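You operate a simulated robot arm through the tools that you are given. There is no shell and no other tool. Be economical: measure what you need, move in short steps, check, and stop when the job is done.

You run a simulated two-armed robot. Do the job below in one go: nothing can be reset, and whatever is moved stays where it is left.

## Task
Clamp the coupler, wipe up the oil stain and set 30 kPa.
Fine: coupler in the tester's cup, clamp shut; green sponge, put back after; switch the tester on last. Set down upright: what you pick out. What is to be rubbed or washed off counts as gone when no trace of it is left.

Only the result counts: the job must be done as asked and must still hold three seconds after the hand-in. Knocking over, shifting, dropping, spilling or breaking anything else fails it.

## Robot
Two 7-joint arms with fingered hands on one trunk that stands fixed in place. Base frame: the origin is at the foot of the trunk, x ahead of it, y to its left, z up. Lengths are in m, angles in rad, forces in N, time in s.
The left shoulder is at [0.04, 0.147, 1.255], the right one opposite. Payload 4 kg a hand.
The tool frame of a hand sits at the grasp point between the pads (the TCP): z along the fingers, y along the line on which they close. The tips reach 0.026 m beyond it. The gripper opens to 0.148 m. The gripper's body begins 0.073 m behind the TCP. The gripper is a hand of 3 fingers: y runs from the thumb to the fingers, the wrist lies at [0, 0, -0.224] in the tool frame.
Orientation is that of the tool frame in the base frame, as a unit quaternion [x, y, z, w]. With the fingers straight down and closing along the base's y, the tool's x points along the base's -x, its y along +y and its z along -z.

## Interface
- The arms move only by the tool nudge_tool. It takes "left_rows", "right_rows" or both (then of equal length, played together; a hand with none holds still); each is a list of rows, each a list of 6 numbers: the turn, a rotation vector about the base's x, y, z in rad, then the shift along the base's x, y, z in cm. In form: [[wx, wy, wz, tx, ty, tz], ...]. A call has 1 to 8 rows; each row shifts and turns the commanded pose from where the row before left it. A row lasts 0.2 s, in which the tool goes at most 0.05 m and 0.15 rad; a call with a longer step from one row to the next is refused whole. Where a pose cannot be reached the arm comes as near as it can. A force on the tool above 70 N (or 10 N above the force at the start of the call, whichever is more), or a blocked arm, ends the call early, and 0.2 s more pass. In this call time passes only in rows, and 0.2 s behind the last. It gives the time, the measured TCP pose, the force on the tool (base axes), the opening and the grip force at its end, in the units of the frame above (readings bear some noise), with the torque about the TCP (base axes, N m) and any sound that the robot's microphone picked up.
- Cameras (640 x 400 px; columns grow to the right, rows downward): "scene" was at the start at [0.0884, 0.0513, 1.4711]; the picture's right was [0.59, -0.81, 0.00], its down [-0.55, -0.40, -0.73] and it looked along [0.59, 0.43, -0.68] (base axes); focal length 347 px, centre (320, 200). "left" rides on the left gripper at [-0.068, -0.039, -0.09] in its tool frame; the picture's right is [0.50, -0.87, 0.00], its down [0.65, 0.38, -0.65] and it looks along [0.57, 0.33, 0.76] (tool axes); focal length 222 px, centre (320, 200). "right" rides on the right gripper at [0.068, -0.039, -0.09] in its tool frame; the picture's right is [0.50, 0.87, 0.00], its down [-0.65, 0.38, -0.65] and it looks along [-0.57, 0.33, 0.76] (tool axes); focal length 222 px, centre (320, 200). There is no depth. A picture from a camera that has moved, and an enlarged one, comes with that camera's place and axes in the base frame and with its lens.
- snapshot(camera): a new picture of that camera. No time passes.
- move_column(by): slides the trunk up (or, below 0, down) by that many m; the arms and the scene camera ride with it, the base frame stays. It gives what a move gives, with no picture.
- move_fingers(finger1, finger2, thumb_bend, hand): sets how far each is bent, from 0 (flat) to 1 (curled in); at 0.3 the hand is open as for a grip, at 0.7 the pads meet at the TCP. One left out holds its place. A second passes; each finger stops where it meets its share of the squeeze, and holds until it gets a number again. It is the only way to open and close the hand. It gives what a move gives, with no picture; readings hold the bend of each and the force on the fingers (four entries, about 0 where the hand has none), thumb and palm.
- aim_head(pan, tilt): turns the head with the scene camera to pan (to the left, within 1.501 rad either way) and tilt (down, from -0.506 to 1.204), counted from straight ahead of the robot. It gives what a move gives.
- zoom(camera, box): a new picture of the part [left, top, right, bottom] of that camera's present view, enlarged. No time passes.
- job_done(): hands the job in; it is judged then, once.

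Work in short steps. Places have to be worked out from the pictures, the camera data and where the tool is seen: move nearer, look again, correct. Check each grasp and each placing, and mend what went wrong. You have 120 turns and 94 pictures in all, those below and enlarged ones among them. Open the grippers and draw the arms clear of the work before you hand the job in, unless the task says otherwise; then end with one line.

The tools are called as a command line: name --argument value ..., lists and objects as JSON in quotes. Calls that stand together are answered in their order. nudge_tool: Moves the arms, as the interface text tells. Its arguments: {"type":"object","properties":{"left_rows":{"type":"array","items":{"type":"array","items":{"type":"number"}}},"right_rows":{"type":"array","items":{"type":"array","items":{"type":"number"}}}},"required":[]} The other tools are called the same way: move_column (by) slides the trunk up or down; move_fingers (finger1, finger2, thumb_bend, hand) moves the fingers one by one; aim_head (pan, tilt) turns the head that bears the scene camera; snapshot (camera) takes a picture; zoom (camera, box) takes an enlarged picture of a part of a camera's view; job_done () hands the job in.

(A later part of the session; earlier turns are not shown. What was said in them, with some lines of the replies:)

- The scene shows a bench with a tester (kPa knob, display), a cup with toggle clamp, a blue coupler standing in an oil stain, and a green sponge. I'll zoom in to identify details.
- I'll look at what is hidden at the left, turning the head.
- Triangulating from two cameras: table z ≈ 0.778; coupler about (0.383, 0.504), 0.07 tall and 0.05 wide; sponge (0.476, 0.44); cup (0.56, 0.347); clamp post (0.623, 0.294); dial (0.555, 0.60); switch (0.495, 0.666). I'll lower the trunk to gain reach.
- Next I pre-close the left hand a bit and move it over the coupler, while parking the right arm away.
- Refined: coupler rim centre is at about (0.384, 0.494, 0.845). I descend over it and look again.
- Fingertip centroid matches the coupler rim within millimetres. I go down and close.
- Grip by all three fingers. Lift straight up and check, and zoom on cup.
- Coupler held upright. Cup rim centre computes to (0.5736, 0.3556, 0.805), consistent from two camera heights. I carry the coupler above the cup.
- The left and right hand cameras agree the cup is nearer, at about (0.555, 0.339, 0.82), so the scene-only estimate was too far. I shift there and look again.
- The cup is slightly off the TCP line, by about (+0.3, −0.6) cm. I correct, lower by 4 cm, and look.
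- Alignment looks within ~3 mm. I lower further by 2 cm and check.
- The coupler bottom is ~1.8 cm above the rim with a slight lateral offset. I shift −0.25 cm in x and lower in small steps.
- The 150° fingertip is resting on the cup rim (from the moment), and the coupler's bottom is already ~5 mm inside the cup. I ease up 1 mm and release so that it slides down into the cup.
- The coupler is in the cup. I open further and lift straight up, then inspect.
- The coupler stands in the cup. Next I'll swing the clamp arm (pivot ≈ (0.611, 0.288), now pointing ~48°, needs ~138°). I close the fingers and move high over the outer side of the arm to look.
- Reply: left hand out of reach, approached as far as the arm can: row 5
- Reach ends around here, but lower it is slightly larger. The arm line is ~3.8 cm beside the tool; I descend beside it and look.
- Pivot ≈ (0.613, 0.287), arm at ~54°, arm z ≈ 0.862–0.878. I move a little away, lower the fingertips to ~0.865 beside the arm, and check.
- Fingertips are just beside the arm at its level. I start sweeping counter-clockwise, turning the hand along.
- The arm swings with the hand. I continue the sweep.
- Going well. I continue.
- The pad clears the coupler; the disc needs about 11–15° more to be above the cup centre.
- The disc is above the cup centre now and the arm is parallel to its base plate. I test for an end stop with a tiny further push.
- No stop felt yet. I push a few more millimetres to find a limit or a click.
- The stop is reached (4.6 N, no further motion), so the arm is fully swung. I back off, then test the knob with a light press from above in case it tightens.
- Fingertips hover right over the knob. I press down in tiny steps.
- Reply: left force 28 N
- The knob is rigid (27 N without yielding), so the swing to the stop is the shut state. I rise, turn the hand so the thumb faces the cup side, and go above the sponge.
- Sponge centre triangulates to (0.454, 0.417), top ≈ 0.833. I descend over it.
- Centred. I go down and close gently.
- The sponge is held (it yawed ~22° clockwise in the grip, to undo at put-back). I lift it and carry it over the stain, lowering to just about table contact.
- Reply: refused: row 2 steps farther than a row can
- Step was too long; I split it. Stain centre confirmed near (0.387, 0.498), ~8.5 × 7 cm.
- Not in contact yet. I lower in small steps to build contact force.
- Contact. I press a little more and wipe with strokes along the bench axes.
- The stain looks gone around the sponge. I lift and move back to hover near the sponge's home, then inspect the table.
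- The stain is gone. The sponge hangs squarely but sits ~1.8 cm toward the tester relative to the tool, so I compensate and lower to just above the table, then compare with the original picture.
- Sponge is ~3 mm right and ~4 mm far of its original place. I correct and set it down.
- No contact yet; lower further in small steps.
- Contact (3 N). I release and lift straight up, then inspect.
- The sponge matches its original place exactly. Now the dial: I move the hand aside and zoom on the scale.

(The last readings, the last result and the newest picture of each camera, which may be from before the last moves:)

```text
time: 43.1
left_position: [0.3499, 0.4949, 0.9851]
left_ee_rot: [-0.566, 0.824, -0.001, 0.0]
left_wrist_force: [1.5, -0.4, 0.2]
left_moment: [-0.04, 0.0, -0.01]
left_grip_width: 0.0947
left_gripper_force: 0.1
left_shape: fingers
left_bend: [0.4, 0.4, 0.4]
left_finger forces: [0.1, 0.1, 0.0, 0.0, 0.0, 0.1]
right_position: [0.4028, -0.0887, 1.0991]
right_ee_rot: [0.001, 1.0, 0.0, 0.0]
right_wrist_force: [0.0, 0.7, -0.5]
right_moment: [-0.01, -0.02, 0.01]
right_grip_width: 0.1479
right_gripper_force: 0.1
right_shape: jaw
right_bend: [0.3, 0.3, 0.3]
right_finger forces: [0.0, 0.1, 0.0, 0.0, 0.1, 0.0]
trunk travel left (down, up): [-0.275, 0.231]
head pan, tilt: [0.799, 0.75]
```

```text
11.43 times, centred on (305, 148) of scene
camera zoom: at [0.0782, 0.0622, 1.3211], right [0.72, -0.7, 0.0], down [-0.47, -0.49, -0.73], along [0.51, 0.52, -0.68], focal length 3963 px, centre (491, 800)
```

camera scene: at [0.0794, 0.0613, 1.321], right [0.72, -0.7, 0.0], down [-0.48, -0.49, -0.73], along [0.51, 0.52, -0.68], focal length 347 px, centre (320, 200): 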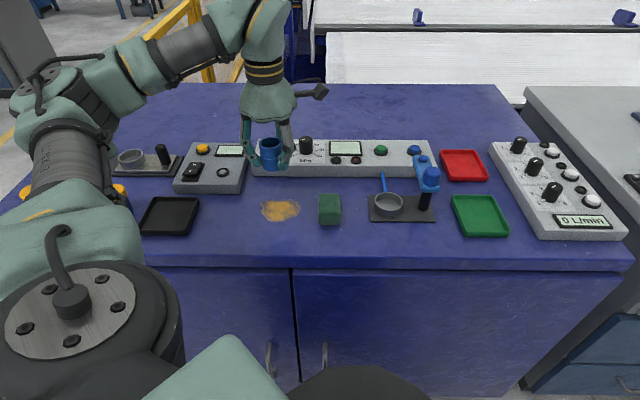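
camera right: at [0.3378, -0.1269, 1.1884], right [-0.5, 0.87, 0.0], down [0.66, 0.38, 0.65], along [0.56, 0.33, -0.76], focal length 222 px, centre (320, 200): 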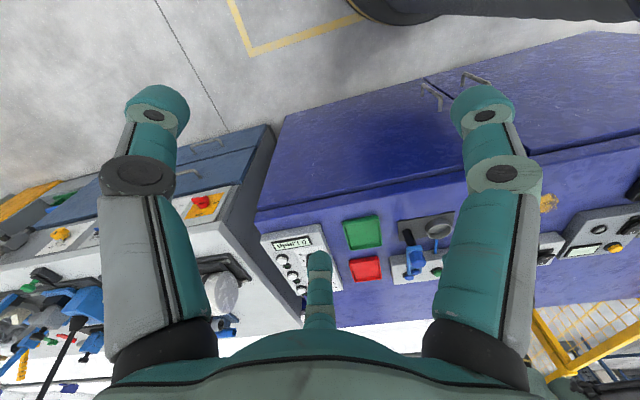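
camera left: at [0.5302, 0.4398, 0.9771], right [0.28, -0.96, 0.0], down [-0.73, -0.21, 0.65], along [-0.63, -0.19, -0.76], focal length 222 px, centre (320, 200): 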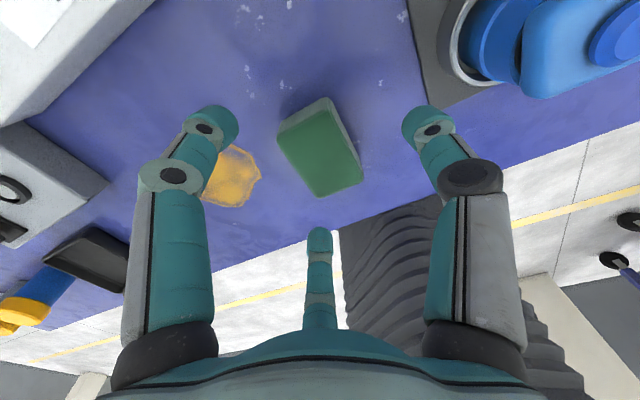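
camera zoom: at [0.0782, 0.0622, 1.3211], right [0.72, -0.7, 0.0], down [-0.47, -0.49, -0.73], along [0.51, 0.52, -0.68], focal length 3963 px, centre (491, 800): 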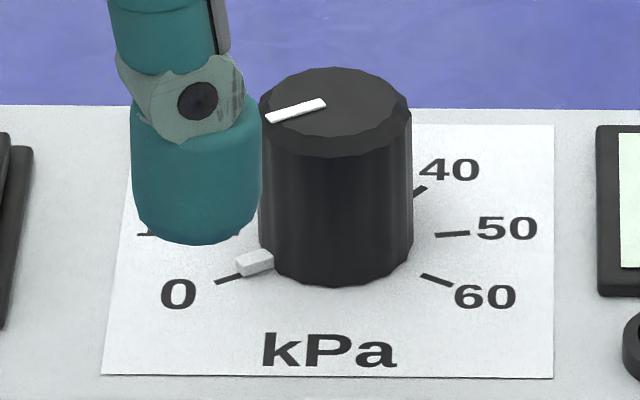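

The dial has its pointer tab at 0; 0 at lower-left and 60 at lower-right (40° per 10), so 30 is straight away from the robot: a 120° clockwise turn. The dial is at ≈ (0.546, 0.591), slightly beyond vertical reach, so I tilt the hand 8° outward and go above it.

nudge_tool --left_rows '[[0.046, -0.052, 0, 3.9, 1.9, 0], [0.046, -0.053, 0, 3.9, 1.9, -0.5], [0, 0, 0, 3.9, 1.9, -0.5], [0, 0, 0, 3.9, 1.9, -0.5], [0, 0, 0, 3.9, 2.0, -0.5]]'

snapshot --camera "left"

zoom --camera "scene" --box '[255, 85, 355, 165]'

```text
time: 44.3
left_position: [0.5467, 0.5894, 0.9657]
left_ee_rot: [-0.563, 0.823, 0.009, 0.069]
left_wrist_force: [0.3, 0.3, -0.4]
left_moment: [0.01, 0.0, 0.01]
left_grip_width: 0.0947
left_gripper_force: 0.0
left_shape: fingers
left_bend: [0.4, 0.4, 0.4]
left_finger forces: [0.0, 0.1, 0.1, 0.0, 0.1, 0.0]
right_position: [0.4057, -0.0881, 1.0987]
right_ee_rot: [0.001, 1.0, 0.002, -0.001]
right_wrist_force: [0.7, -1.0, -0.9]
right_moment: [0.04, 0.03, -0.02]
right_grip_width: 0.1479
right_gripper_force: 0.0
right_shape: jaw
right_bend: [0.3, 0.3, 0.3]
right_finger forces: [0.1, 0.1, 0.0, 0.0, 0.0, 0.0]
trunk travel left (down, up): [-0.275, 0.231]
head pan, tilt: [0.799, 0.75]
```

```text
36 pictures are left
camera left: at [0.5971, 0.6296, 1.0671], right [0.63, -0.78, -0.01], down [-0.65, -0.53, 0.54], along [-0.43, -0.33, -0.84], focal length 222 px, centre (320, 200)
```

left: 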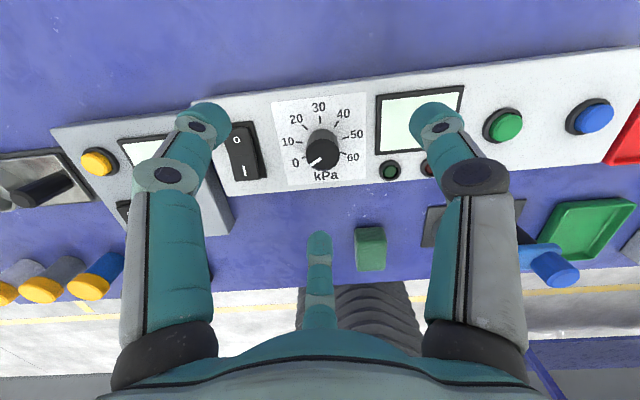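

```text
5.00 times, centred on (305, 125) of scene
camera zoom: at [0.081, 0.0609, 1.3209], right [0.72, -0.7, 0.0], down [-0.48, -0.49, -0.73], along [0.51, 0.52, -0.68], focal length 1734 px, centre (395, 575)
```

zoom: 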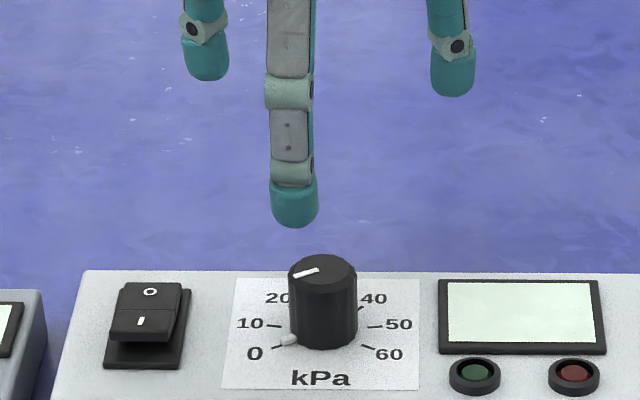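

Triangulating with the left camera puts the knob top at (0.535, 0.579, 0.871). I shift there, reduce the tilt to ~3°, and lower partly.

nudge_tool --left_rows '[[-0.029, 0.033, 0, -0.6, -0.5, -2], [-0.028, 0.032, 0, -0.6, -0.5, -2], [0, 0, 0, 0, 0, -2]]'

snapshot --camera "left"

zoom --camera "scene" --box '[255, 95, 355, 165]'

```text
time: 45.1
left_position: [0.5335, 0.5816, 0.9057]
left_ee_rot: [-0.566, 0.824, 0.004, 0.026]
left_wrist_force: [-0.1, 0.7, -0.2]
left_moment: [0.01, 0.04, -0.01]
left_grip_width: 0.0947
left_gripper_force: 0.1
left_shape: fingers
left_bend: [0.4, 0.4, 0.4]
left_finger forces: [0.1, 0.0, 0.0, 0.0, 0.1, 0.0]
right_position: [0.4033, -0.0893, 1.0984]
right_ee_rot: [0.0, 1.0, 0.0, -0.001]
right_wrist_force: [0.6, 0.2, -0.2]
right_moment: [0.0, -0.04, -0.04]
right_grip_width: 0.1477
right_gripper_force: 0.0
right_shape: jaw
right_bend: [0.3, 0.3, 0.3]
right_finger forces: [0.1, 0.0, 0.0, 0.1, 0.1, 0.0]
trunk travel left (down, up): [-0.275, 0.231]
head pan, tilt: [0.799, 0.75]
```

```text
34 pictures are left
camera left: at [0.59, 0.6263, 1.001], right [0.63, -0.78, 0.0], down [-0.61, -0.5, 0.61], along [-0.48, -0.38, -0.79], focal length 222 px, centre (320, 200)
```

left: 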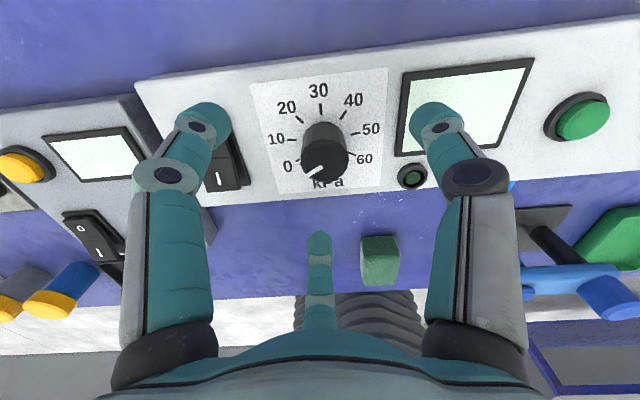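

```text
5.71 times, centred on (305, 130) of scene
camera zoom: at [0.0794, 0.0619, 1.321], right [0.72, -0.7, 0.0], down [-0.48, -0.49, -0.73], along [0.51, 0.52, -0.68], focal length 1982 px, centre (406, 600)
```

zoom: 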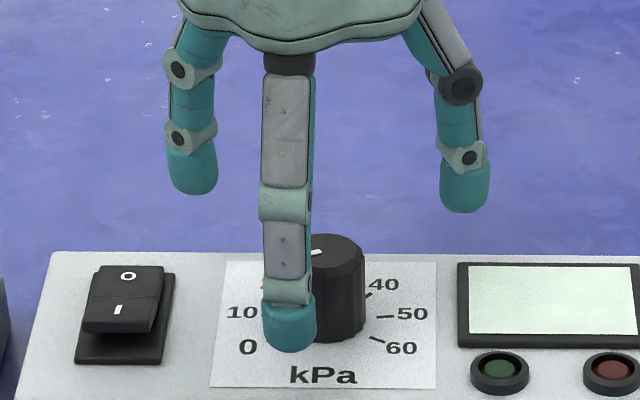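

Nearly centred. A small correction, then down to grip height.

nudge_tool --left_rows '[[0, 0, 0, 0.35, -0.2, -1], [0, 0, 0, 0, 0, -1.2], [0, 0, 0, 0, 0, -0.9]]'

zoom --camera "left" --box '[220, 70, 420, 270]'

```text
time: 45.9
left_position: [0.5359, 0.5779, 0.875]
left_ee_rot: [-0.565, 0.824, 0.003, 0.027]
left_wrist_force: [0.2, 0.7, -0.3]
left_moment: [-0.01, 0.01, 0.01]
left_grip_width: 0.0946
left_gripper_force: 0.1
left_shape: fingers
left_bend: [0.4, 0.4, 0.4]
left_finger forces: [0.1, 0.0, 0.0, 0.0, 0.1, 0.0]
right_position: [0.4042, -0.089, 1.0988]
right_ee_rot: [0.0, 1.0, 0.001, -0.001]
right_wrist_force: [-0.6, -0.5, 1.1]
right_moment: [-0.01, 0.02, -0.01]
right_grip_width: 0.1478
right_gripper_force: 0.0
right_shape: jaw
right_bend: [0.3, 0.3, 0.3]
right_finger forces: [0.0, 0.0, 0.0, 0.0, 0.0, 0.0]
trunk travel left (down, up): [-0.275, 0.231]
head pan, tilt: [0.799, 0.75]
```

```text
2.00 times, centred on (320, 170) of left
camera zoom: at [0.5936, 0.6243, 0.9699], right [0.63, -0.78, 0.0], down [-0.61, -0.5, 0.61], along [-0.48, -0.38, -0.79], focal length 444 px, centre (320, 260)
```

zoom: 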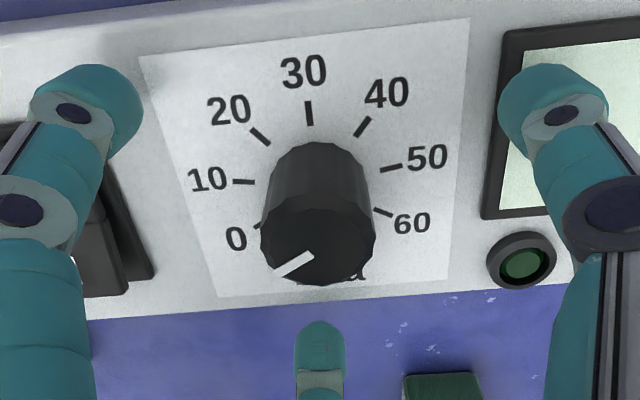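

Well centred over the knob. I close on it.

move_fingers --hand "left" --finger1 0.72 --finger2 0.72 --thumb_bend 0.72

zoom --camera "left" --box '[220, 70, 420, 270]'

```text
time: 46.9
left_position: [0.5371, 0.5774, 0.8755]
left_ee_rot: [-0.565, 0.824, 0.003, 0.027]
left_wrist_force: [2.0, -0.9, -2.1]
left_moment: [-0.05, -0.02, 0.0]
left_grip_width: 0.0218
left_gripper_force: 14.0
left_shape: fingers
left_bend: [0.62, 0.62, 0.65]
left_finger forces: [8.3, 8.5, 0.0, 0.0, 11.5, 0.1]
right_position: [0.4044, -0.0891, 1.0981]
right_ee_rot: [0.0, 1.0, 0.0, -0.001]
right_wrist_force: [-0.2, -0.1, -0.2]
right_moment: [0.0, -0.02, 0.02]
right_grip_width: 0.1479
right_gripper_force: 0.1
right_shape: jaw
right_bend: [0.3, 0.3, 0.3]
right_finger forces: [0.0, 0.0, 0.1, 0.0, 0.1, 0.1]
trunk travel left (down, up): [-0.275, 0.231]
head pan, tilt: [0.799, 0.75]
```

```text
2.00 times, centred on (320, 170) of left
camera zoom: at [0.5941, 0.6241, 0.9697], right [0.63, -0.78, 0.0], down [-0.61, -0.5, 0.61], along [-0.48, -0.38, -0.79], focal length 444 px, centre (320, 260)
```

zoom: 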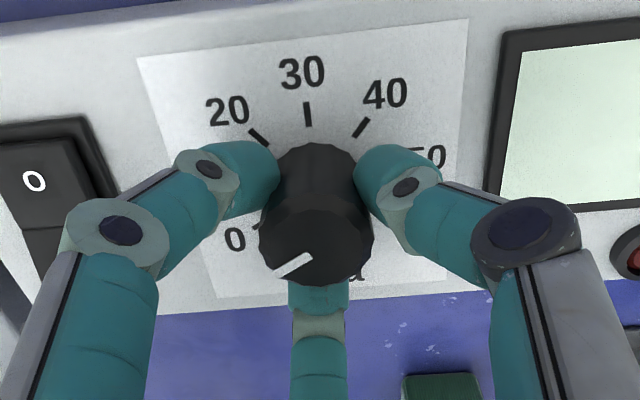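

Solid three-finger grip. I turn clockwise 64° about the tool axis and check the pointer.

nudge_tool --left_rows '[[0.0055, 0.005, -0.14, 0, 0, 0], [0.0055, 0.005, -0.14, 0, 0, 0], [0.0055, 0.005, -0.14, 0, 0, 0], [0.0055, 0.005, -0.14, 0, 0, 0], [0.0055, 0.005, -0.14, 0, 0, 0], [0.0055, 0.005, -0.14, 0, 0, 0], [0.0055, 0.005, -0.14, 0, 0, 0], [0.0055, 0.005, -0.14, 0, 0, 0]]'

zoom --camera "left" --box '[220, 70, 420, 270]'

```text
time: 48.7
left_position: [0.5365, 0.5786, 0.8733]
left_ee_rot: [-0.038, 0.999, 0.017, 0.02]
left_wrist_force: [1.1, -5.7, -3.3]
left_moment: [-0.17, -0.06, 0.01]
left_grip_width: 0.0219
left_gripper_force: 14.5
left_shape: fingers
left_bend: [0.62, 0.62, 0.65]
left_finger forces: [7.9, 7.6, 0.0, 0.0, 13.4, 0.0]
right_position: [0.405, -0.0883, 1.098]
right_ee_rot: [0.0, 1.0, 0.001, 0.0]
right_wrist_force: [-0.6, -0.5, 0.1]
right_moment: [-0.02, 0.03, -0.05]
right_grip_width: 0.1477
right_gripper_force: 0.0
right_shape: jaw
right_bend: [0.3, 0.3, 0.3]
right_finger forces: [0.0, 0.0, 0.1, 0.1, 0.0, 0.0]
trunk travel left (down, up): [-0.275, 0.231]
head pan, tilt: [0.799, 0.75]
```

```text
2.00 times, centred on (320, 170) of left
camera zoom: at [0.6028, 0.5412, 0.9673], right [-0.43, -0.9, -0.05], down [-0.71, 0.3, 0.64], along [-0.56, 0.31, -0.77], focal length 444 px, centre (320, 260)
```

zoom: 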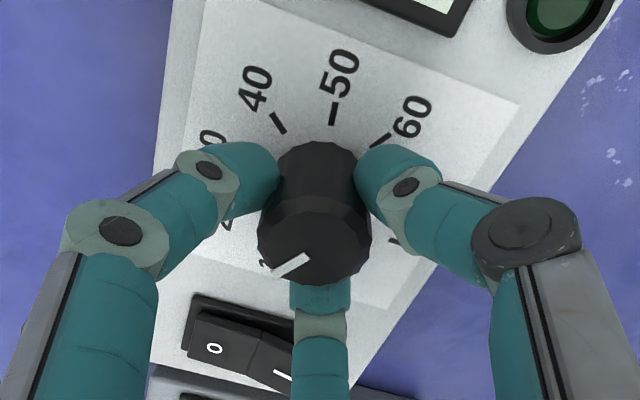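

The knob follows the hand exactly. I turn the remaining 56° (0.977 rad).

nudge_tool --left_rows '[[0.0055, 0.005, -0.14, 0, 0, 0], [0.0055, 0.005, -0.14, 0, 0, 0], [0.0055, 0.005, -0.14, 0, 0, 0], [0.0055, 0.005, -0.14, 0, 0, 0]]'

zoom --camera "left" --box '[220, 70, 420, 270]'

```text
time: 49.7
left_position: [0.5366, 0.578, 0.8738]
left_ee_rot: [0.239, 0.971, 0.022, 0.013]
left_wrist_force: [-1.9, -4.8, -5.0]
left_moment: [-0.25, 0.08, -0.02]
left_grip_width: 0.0218
left_gripper_force: 14.8
left_shape: fingers
left_bend: [0.62, 0.62, 0.65]
left_finger forces: [7.6, 7.2, 0.1, 0.1, 13.8, 0.1]
right_position: [0.4045, -0.0887, 1.0981]
right_ee_rot: [-0.001, 1.0, 0.0, -0.001]
right_wrist_force: [0.0, -0.3, -0.1]
right_moment: [0.02, 0.04, -0.01]
right_grip_width: 0.1479
right_gripper_force: 0.1
right_shape: jaw
right_bend: [0.3, 0.3, 0.3]
right_finger forces: [0.0, 0.0, 0.0, 0.0, 0.0, 0.1]
trunk travel left (down, up): [-0.275, 0.231]
head pan, tilt: [0.799, 0.75]
```

```text
2.00 times, centred on (320, 170) of left
camera zoom: at [0.5738, 0.5091, 0.9652], right [-0.84, -0.53, -0.05], down [-0.43, 0.62, 0.66], along [-0.32, 0.58, -0.75], focal length 444 px, centre (320, 260)
```

zoom: 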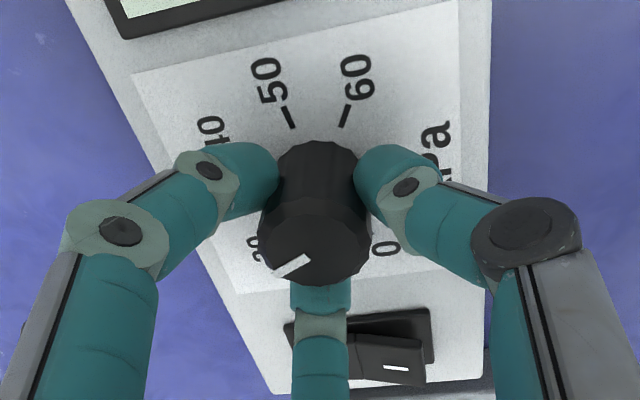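

Now 96° turned. The remaining 24° in three rows.

nudge_tool --left_rows '[[0.0055, 0.005, -0.139, 0, 0, 0], [0.0055, 0.005, -0.139, 0, 0, 0], [0.0055, 0.005, -0.139, 0, 0, 0]]'

zoom --camera "left" --box '[220, 70, 420, 270]'

zoom --camera "scene" --box '[280, 130, 330, 165]'

```text
time: 50.5
left_position: [0.5348, 0.5789, 0.8738]
left_ee_rot: [0.403, 0.915, 0.024, 0.01]
left_wrist_force: [-4.1, -4.9, -2.9]
left_moment: [-0.23, 0.16, 0.0]
left_grip_width: 0.0217
left_gripper_force: 14.2
left_shape: fingers
left_bend: [0.62, 0.62, 0.65]
left_finger forces: [8.0, 6.8, 0.1, 0.1, 14.0, 0.1]
left hand out of reach, approached as far as the arm can: row 3
right_position: [0.4025, -0.0886, 1.0992]
right_ee_rot: [0.0, 1.0, 0.0, -0.002]
right_wrist_force: [-0.2, -0.5, 0.0]
right_moment: [0.02, 0.01, -0.03]
right_grip_width: 0.1479
right_gripper_force: 0.0
right_shape: jaw
right_bend: [0.3, 0.3, 0.3]
right_finger forces: [0.0, 0.0, 0.0, 0.0, 0.0, 0.0]
trunk travel left (down, up): [-0.275, 0.231]
head pan, tilt: [0.799, 0.75]
```

```text
2.00 times, centred on (320, 170) of left
camera zoom: at [0.5486, 0.4992, 0.964], right [-0.98, -0.22, -0.04], down [-0.19, 0.71, 0.67], along [-0.11, 0.67, -0.74], focal length 444 px, centre (320, 260)
```

zoom: 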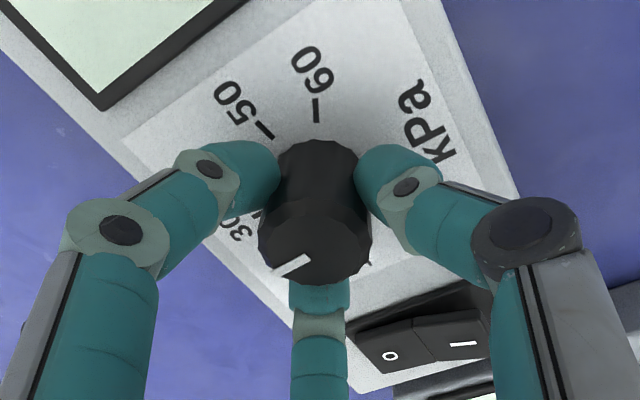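

```text
11.43 times, centred on (305, 148) of scene
camera zoom: at [0.0793, 0.0612, 1.321], right [0.72, -0.7, 0.0], down [-0.48, -0.49, -0.73], along [0.51, 0.52, -0.68], focal length 3963 px, centre (491, 800)
```

zoom: 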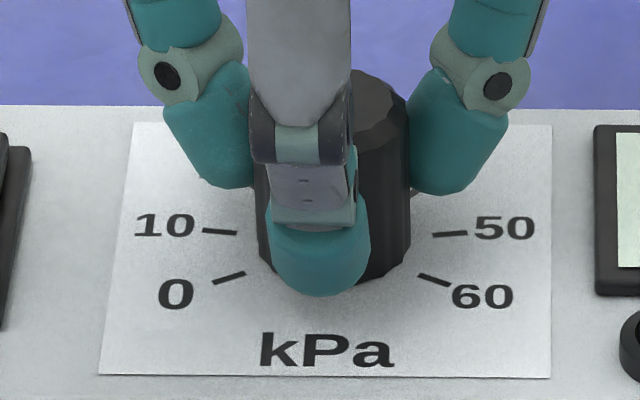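

Turned ~116°; joint limit reached near the end. I release and lift to read the pointer.

move_fingers --hand "left" --finger1 0.42 --finger2 0.42 --thumb_bend 0.42

nudge_tool --left_rows '[[0, 0, 0, 0, 0, 3], [0, 0, 0, 0, 0, 3], [0, 0, 0.14, -1, -1, 2], [0, 0, 0.14, 0, 0, 0], [0, 0, 0.14, 0, 0, 0], [0, 0, 0.14, 0, 0, 0]]'

zoom --camera "scene" --box '[280, 130, 330, 165]'

snapshot --camera "left"

```text
time: 51.5
left_position: [0.5361, 0.5794, 0.8741]
left_ee_rot: [0.402, 0.915, 0.024, 0.011]
left_wrist_force: [-0.1, -0.1, -0.5]
left_moment: [-0.02, -0.02, 0.03]
left_grip_width: 0.088
left_gripper_force: 0.0
left_shape: fingers
left_bend: [0.42, 0.42, 0.42]
left_finger forces: [0.1, 0.0, 0.1, 0.0, 0.0, 0.0]
right_position: [0.4041, -0.0887, 1.0991]
right_ee_rot: [0.0, 1.0, 0.001, 0.0]
right_wrist_force: [0.5, -0.6, 0.6]
right_moment: [-0.01, -0.04, -0.02]
right_grip_width: 0.148
right_gripper_force: 0.1
right_shape: jaw
right_bend: [0.3, 0.3, 0.3]
right_finger forces: [0.0, 0.0, 0.0, 0.1, 0.0, 0.0]
trunk travel left (down, up): [-0.275, 0.231]
head pan, tilt: [0.799, 0.75]
```

```text
time: 52.9
left_position: [0.5253, 0.5681, 0.926]
left_ee_rot: [0.132, 0.991, 0.026, 0.004]
left_wrist_force: [-0.3, -0.6, -0.6]
left_moment: [-0.03, 0.03, -0.01]
left_grip_width: 0.0881
left_gripper_force: 0.1
left_shape: fingers
left_bend: [0.42, 0.42, 0.42]
left_finger forces: [0.0, 0.1, 0.0, 0.0, 0.0, 0.1]
left hand out of reach, approached as far as the arm can: row 2
right_position: [0.4034, -0.0896, 1.0994]
right_ee_rot: [0.001, 1.0, 0.0, -0.001]
right_wrist_force: [0.1, 0.0, -0.1]
right_moment: [0.02, 0.01, 0.01]
right_grip_width: 0.1479
right_gripper_force: 0.1
right_shape: jaw
right_bend: [0.3, 0.3, 0.3]
right_finger forces: [0.0, 0.0, 0.1, 0.1, 0.0, 0.0]
trunk travel left (down, up): [-0.275, 0.231]
head pan, tilt: [0.799, 0.75]
```

```text
11.43 times, centred on (305, 148) of scene
camera zoom: at [0.0792, 0.0612, 1.321], right [0.72, -0.7, 0.0], down [-0.48, -0.49, -0.73], along [0.51, 0.52, -0.68], focal length 3963 px, centre (491, 800)
```

zoom: 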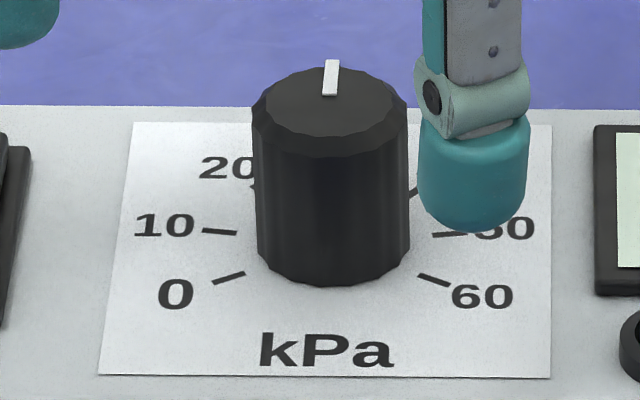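

```text
25 pictures are left
camera left: at [0.5792, 0.5078, 1.0149], right [-0.71, -0.7, -0.05], down [-0.54, 0.5, 0.67], along [-0.45, 0.5, -0.74], focal length 222 px, centre (320, 200)
```

left: 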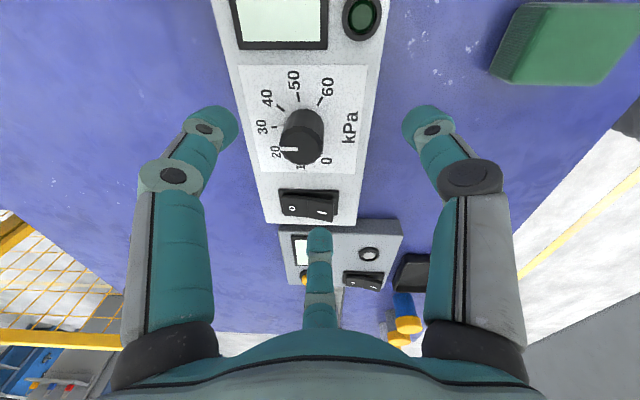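

The stripe points close to 30. I zoom tightly to measure the error, and get a larger close-up from the left camera.

zoom --camera "scene" --box '[294, 132, 320, 156]'

zoom --camera "left" --box '[230, 60, 370, 180]'

```text
16.00 times, centred on (307, 144) of scene
camera zoom: at [0.0792, 0.0612, 1.321], right [0.72, -0.7, 0.0], down [-0.48, -0.49, -0.73], along [0.51, 0.52, -0.68], focal length 5549 px, centre (528, 1096)
```

zoom: 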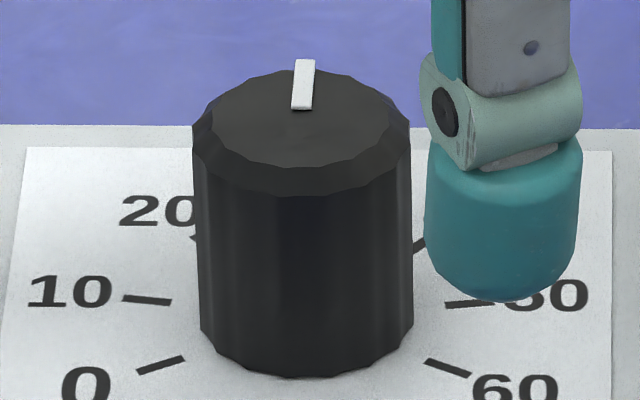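

```text
3.33 times, centred on (300, 120) of left
camera zoom: at [0.5792, 0.5078, 1.0149], right [-0.71, -0.7, -0.05], down [-0.54, 0.5, 0.67], along [-0.45, 0.5, -0.74], focal length 740 px, centre (387, 467)
```

zoom: 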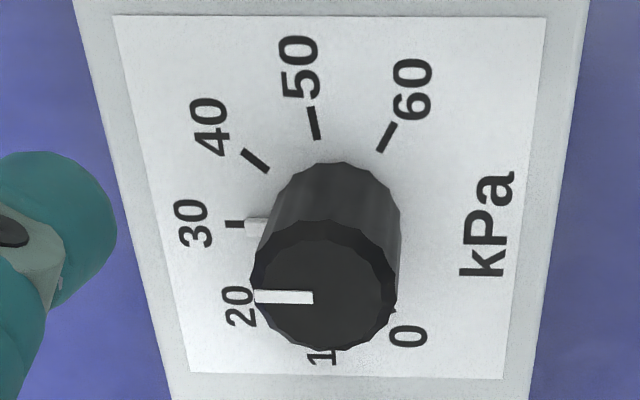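

The pointer tab sits right next to the 30 tick. One tighter close-up to measure the alignment.

zoom --camera "left" --box '[265, 95, 315, 135]'

```text
10.00 times, centred on (290, 115) of left
camera zoom: at [0.5792, 0.5078, 1.0149], right [-0.71, -0.7, -0.05], down [-0.54, 0.5, 0.67], along [-0.45, 0.5, -0.74], focal length 2221 px, centre (620, 1050)
```

zoom: 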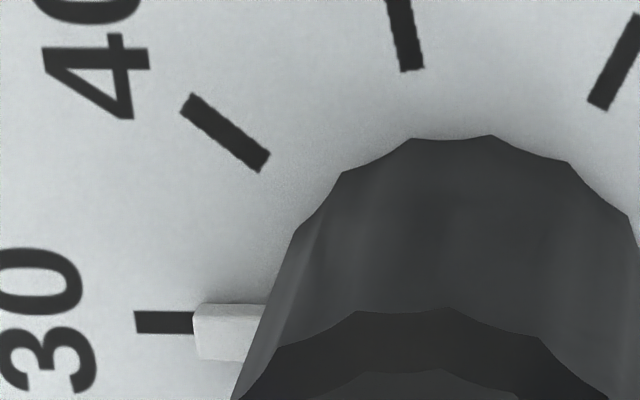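

The tab is aligned with the 30 tick. Last: the rocker switch; its raised "I" half is near (0.467, 0.628). I close the fingers and go above its outer edge.

move_fingers --hand "left" --finger1 0.7 --finger2 0.7 --thumb_bend 0.7

nudge_tool --left_rows '[[0, 0, 0, -3.2, 2.65, 0], [0, 0, 0, -3.2, 2.65, 0], [0, 0, 0, 0, 0, -2]]'

zoom --camera "scene" --box '[240, 110, 310, 165]'

zoom --camera "left" --box '[220, 70, 420, 270]'

```text
time: 53.9
left_position: [0.5265, 0.5682, 0.9261]
left_ee_rot: [0.134, 0.991, 0.026, 0.004]
left_wrist_force: [-0.4, -1.2, 0.9]
left_moment: [-0.01, -0.05, 0.01]
left_grip_width: 0.0001
left_gripper_force: 0.0
left_shape: fingers
left_bend: [0.69, 0.69, 0.7]
left_finger forces: [0.0, 0.0, 0.1, 0.0, 0.0, 0.1]
right_position: [0.4043, -0.089, 1.0985]
right_ee_rot: [0.0, 1.0, 0.0, -0.001]
right_wrist_force: [-0.8, -0.3, -0.9]
right_moment: [0.02, 0.01, -0.03]
right_grip_width: 0.148
right_gripper_force: 0.0
right_shape: jaw
right_bend: [0.3, 0.3, 0.3]
right_finger forces: [0.0, 0.0, 0.0, 0.1, 0.1, 0.0]
trunk travel left (down, up): [-0.275, 0.231]
head pan, tilt: [0.799, 0.75]
```

```text
time: 54.7
left_position: [0.463, 0.6204, 0.9043]
left_ee_rot: [0.133, 0.991, 0.026, 0.002]
left_wrist_force: [-0.1, 0.6, 0.2]
left_moment: [0.02, -0.01, 0.01]
left_grip_width: 0.0004
left_gripper_force: 0.0
left_shape: fingers
left_bend: [0.69, 0.69, 0.7]
left_finger forces: [0.0, 0.1, 0.1, 0.1, 0.0, 0.0]
right_position: [0.4046, -0.0882, 1.0976]
right_ee_rot: [0.0, 1.0, 0.0, -0.001]
right_wrist_force: [0.2, -0.1, -0.7]
right_moment: [-0.01, 0.05, 0.03]
right_grip_width: 0.1482
right_gripper_force: 0.0
right_shape: jaw
right_bend: [0.3, 0.3, 0.3]
right_finger forces: [0.1, 0.0, 0.0, 0.1, 0.0, 0.0]
trunk travel left (down, up): [-0.275, 0.231]
head pan, tilt: [0.799, 0.75]
```

```text
7.27 times, centred on (275, 138) of scene
camera zoom: at [0.0807, 0.0613, 1.3209], right [0.72, -0.7, 0.0], down [-0.48, -0.49, -0.73], along [0.51, 0.52, -0.68], focal length 2522 px, centre (647, 654)
```

zoom: 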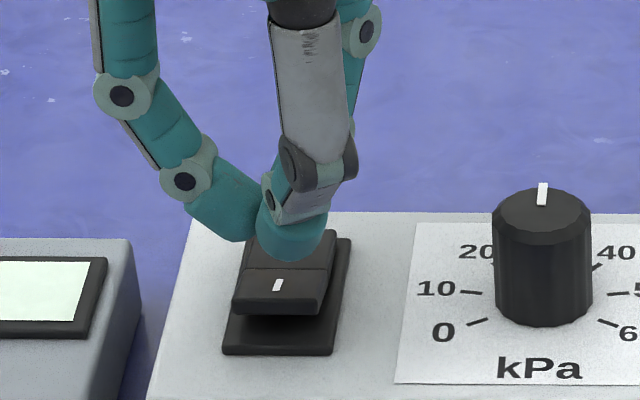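

```text
2.00 times, centred on (320, 170) of left
camera zoom: at [0.5161, 0.5602, 0.9933], right [-0.71, -0.7, -0.04], down [-0.54, 0.5, 0.67], along [-0.45, 0.5, -0.74], focal length 444 px, centre (320, 260)
```

zoom: 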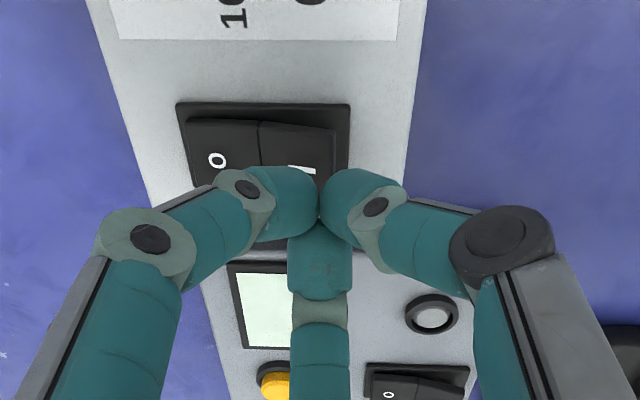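

The tips are right above the outer part of the "I" half. I press down in steps.

nudge_tool --left_rows '[[0, 0, 0, 0, 0, -1], [0, 0, 0, 0, 0, -0.5], [0, 0, 0, 0, 0, -0.4]]'

zoom --camera "scene" --box '[250, 120, 370, 180]'

```text
time: 55.5
left_position: [0.4615, 0.621, 0.8854]
left_ee_rot: [0.134, 0.991, 0.026, 0.004]
left_wrist_force: [-0.4, 0.4, -0.3]
left_moment: [-0.01, 0.03, 0.05]
left_grip_width: 0.0001
left_gripper_force: 0.0
left_shape: fingers
left_bend: [0.69, 0.69, 0.7]
left_finger forces: [0.0, 0.0, 0.0, 0.1, 0.0, 0.0]
right_position: [0.4038, -0.0877, 1.0973]
right_ee_rot: [-0.001, 1.0, 0.0, -0.001]
right_wrist_force: [0.5, 0.0, 0.2]
right_moment: [0.02, 0.01, -0.02]
right_grip_width: 0.1479
right_gripper_force: 0.1
right_shape: jaw
right_bend: [0.3, 0.3, 0.3]
right_finger forces: [0.1, 0.0, 0.1, 0.1, 0.0, 0.0]
trunk travel left (down, up): [-0.275, 0.231]
head pan, tilt: [0.799, 0.75]
```

```text
5.33 times, centred on (310, 150) of scene
camera zoom: at [0.0792, 0.0616, 1.321], right [0.72, -0.7, 0.0], down [-0.48, -0.49, -0.73], along [0.51, 0.52, -0.68], focal length 1850 px, centre (373, 467)
```

zoom: 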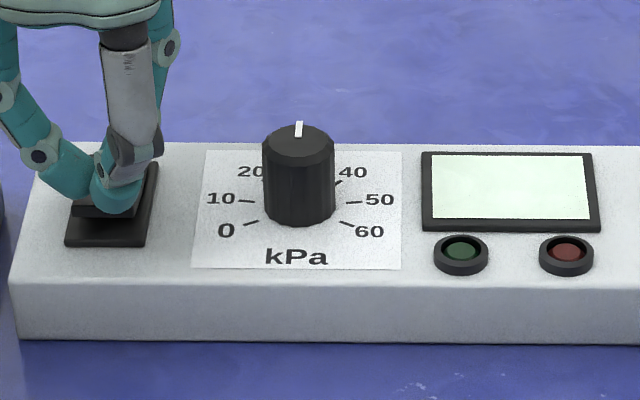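

Not yet touching. I go further down in small steps.

nudge_tool --left_rows '[[0, 0, 0, 0, 0, -0.4], [0, 0, 0, 0, 0, -0.3], [0, 0, 0, 0, 0, -0.3]]'

```text
time: 56.3
left_position: [0.4603, 0.6216, 0.8758]
left_ee_rot: [0.133, 0.991, 0.027, 0.005]
left_wrist_force: [-0.4, 0.0, 0.9]
left_moment: [-0.04, 0.01, 0.02]
left_grip_width: 0.0004
left_gripper_force: 0.9
left_shape: fingers
left_bend: [0.7, 0.7, 0.7]
left_finger forces: [0.0, 1.0, 0.0, 0.1, 0.0, 0.1]
right_position: [0.404, -0.0889, 1.0984]
right_ee_rot: [-0.001, 1.0, 0.0, 0.0]
right_wrist_force: [-1.3, 0.1, -0.4]
right_moment: [-0.02, 0.0, 0.03]
right_grip_width: 0.1482
right_gripper_force: 0.0
right_shape: jaw
right_bend: [0.3, 0.3, 0.3]
right_finger forces: [0.0, 0.1, 0.1, 0.1, 0.0, 0.0]
trunk travel left (down, up): [-0.275, 0.231]
head pan, tilt: [0.799, 0.75]
```

First touch (~1 N). Press further.

nudge_tool --left_rows '[[0, 0, 0, 0, 0, -0.3], [0, 0, 0, 0, 0, -0.3], [0, 0, 0, 0, 0, -0.3]]'

zoom --camera "scene" --box '[250, 120, 370, 180]'

```text
time: 57.1
left_position: [0.4619, 0.6202, 0.8708]
left_ee_rot: [0.133, 0.991, 0.028, 0.006]
left_wrist_force: [-0.5, 1.6, 21.0]
left_moment: [0.24, -0.02, 0.0]
left_grip_width: 0.0
left_gripper_force: 12.8
left_shape: fingers
left_bend: [0.71, 0.71, 0.7]
left_finger forces: [12.7, 12.7, 0.0, 0.0, 0.0, 0.0]
right_position: [0.4012, -0.0914, 1.0992]
right_ee_rot: [0.0, 1.0, 0.003, 0.0]
right_wrist_force: [0.0, 0.4, -0.5]
right_moment: [0.01, 0.0, 0.02]
right_grip_width: 0.1481
right_gripper_force: 0.1
right_shape: jaw
right_bend: [0.3, 0.3, 0.3]
right_finger forces: [0.0, 0.1, 0.0, 0.1, 0.0, 0.0]
trunk travel left (down, up): [-0.275, 0.231]
head pan, tilt: [0.799, 0.75]
```

```text
5.33 times, centred on (310, 150) of scene
camera zoom: at [0.0772, 0.059, 1.3214], right [0.72, -0.7, 0.0], down [-0.47, -0.49, -0.73], along [0.51, 0.53, -0.68], focal length 1850 px, centre (373, 467)
```

zoom: 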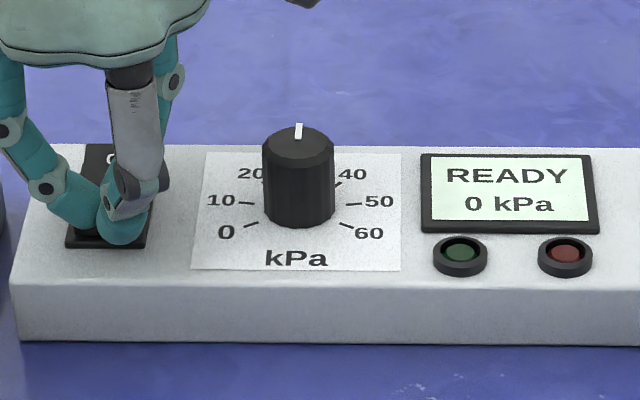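

The display lit up: "READY 0 kPa" — the tester is on. I lift and withdraw the arm, then check the whole scene.

nudge_tool --left_rows '[[0, 0, 0, 0, 0, 3], [0, 0, 0, 0, 0, 4], [0, 0, 0, -2, -2, 4], [0, 0, 0, -3, -2, 3], [0, 0, 0, -3.5, -2, 2], [0, 0, 0, -3.5, -2, 2], [0, 0, 0, -3, -2, 0]]'

move_fingers --hand "left" --finger1 0.3 --finger2 0.3 --thumb_bend 0.3

snapshot --camera "scene"

zoom --camera "scene" --box '[250, 120, 450, 240]'

```text
time: 58.7
left_position: [0.3119, 0.5211, 1.0477]
left_ee_rot: [0.133, 0.991, 0.027, 0.003]
left_wrist_force: [-0.1, 0.6, -0.2]
left_moment: [-0.02, 0.0, 0.0]
left_grip_width: 0.0
left_gripper_force: 0.0
left_shape: fingers
left_bend: [0.7, 0.7, 0.7]
left_finger forces: [0.0, 0.0, 0.1, 0.0, 0.0, 0.1]
right_position: [0.4042, -0.089, 1.0983]
right_ee_rot: [0.0, 1.0, 0.0, 0.0]
right_wrist_force: [0.1, 0.0, 0.6]
right_moment: [-0.02, -0.02, 0.0]
right_grip_width: 0.1483
right_gripper_force: 0.1
right_shape: jaw
right_bend: [0.3, 0.3, 0.3]
right_finger forces: [0.0, 0.0, 0.0, 0.0, 0.1, 0.0]
trunk travel left (down, up): [-0.275, 0.231]
head pan, tilt: [0.799, 0.75]
```

```text
time: 59.7
left_position: [0.3129, 0.5207, 1.0475]
left_ee_rot: [0.133, 0.991, 0.026, 0.003]
left_wrist_force: [0.3, 0.5, 0.6]
left_moment: [0.01, -0.02, 0.02]
left_grip_width: 0.1266
left_gripper_force: 0.0
left_shape: fingers
left_bend: [0.3, 0.3, 0.3]
left_finger forces: [0.0, 0.1, 0.0, 0.0, 0.0, 0.0]
right_position: [0.4035, -0.0881, 1.0987]
right_ee_rot: [0.0, 1.0, 0.0, -0.001]
right_wrist_force: [0.1, 0.4, -0.6]
right_moment: [0.0, -0.02, 0.0]
right_grip_width: 0.148
right_gripper_force: 0.1
right_shape: jaw
right_bend: [0.3, 0.3, 0.3]
right_finger forces: [0.0, 0.0, 0.0, 0.0, 0.0, 0.0]
trunk travel left (down, up): [-0.275, 0.231]
head pan, tilt: [0.799, 0.75]
```

```text
17 pictures are left
camera scene: at [0.0793, 0.0615, 1.321], right [0.72, -0.7, 0.0], down [-0.48, -0.49, -0.73], along [0.51, 0.52, -0.68], focal length 347 px, centre (320, 200)
```

scene: 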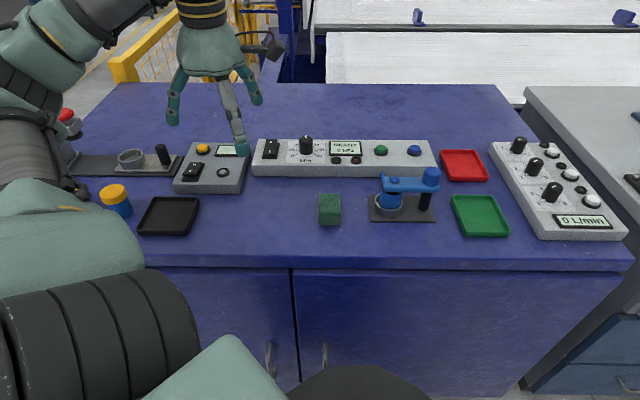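

```text
3.20 times, centred on (350, 180) of scene
camera zoom: at [0.0793, 0.0615, 1.321], right [0.72, -0.7, 0.0], down [-0.48, -0.49, -0.73], along [0.51, 0.52, -0.68], focal length 1110 px, centre (224, 264)
```

zoom: 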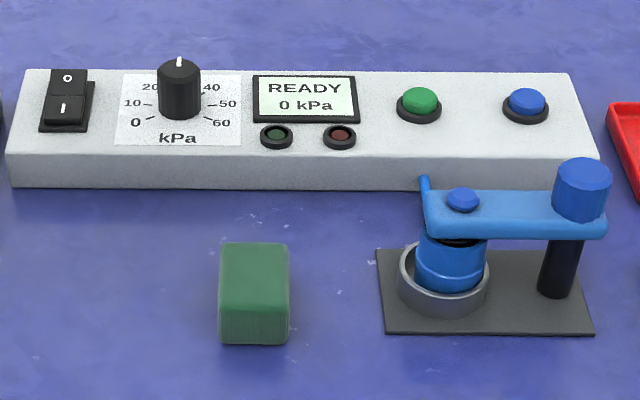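

The tester reads READY, the clamp is shut on the coupler, and the sponge is in place. One last close look at the wiped area.

zoom --camera "scene" --box '[240, 180, 320, 235]'

```text
7.27 times, centred on (280, 208) of scene
camera zoom: at [0.0793, 0.0615, 1.321], right [0.72, -0.7, 0.0], down [-0.48, -0.49, -0.73], along [0.51, 0.52, -0.68], focal length 2522 px, centre (611, 146)
```

zoom: 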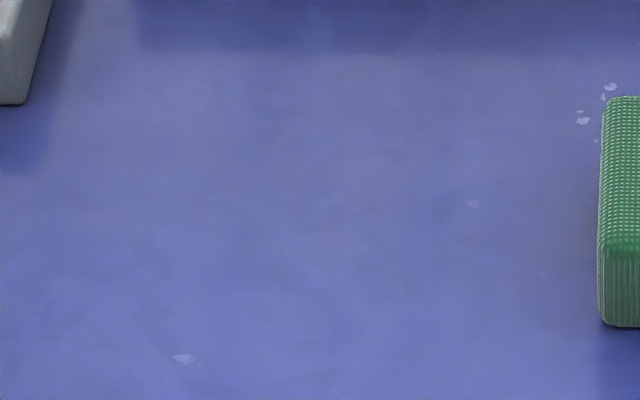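

No trace of oil is left, and the arms are clear. I hand the job in.

job_done

```text
The job is handed in.
```

The coupler is upright in the tester's cup with the clamp swung shut to its stop, no trace of the oil stain shows in the last close-up, and the green sponge is back in its place. The dial points at 30 kPa. I switched the tester on last, and its display reads "READY 0 kPa".
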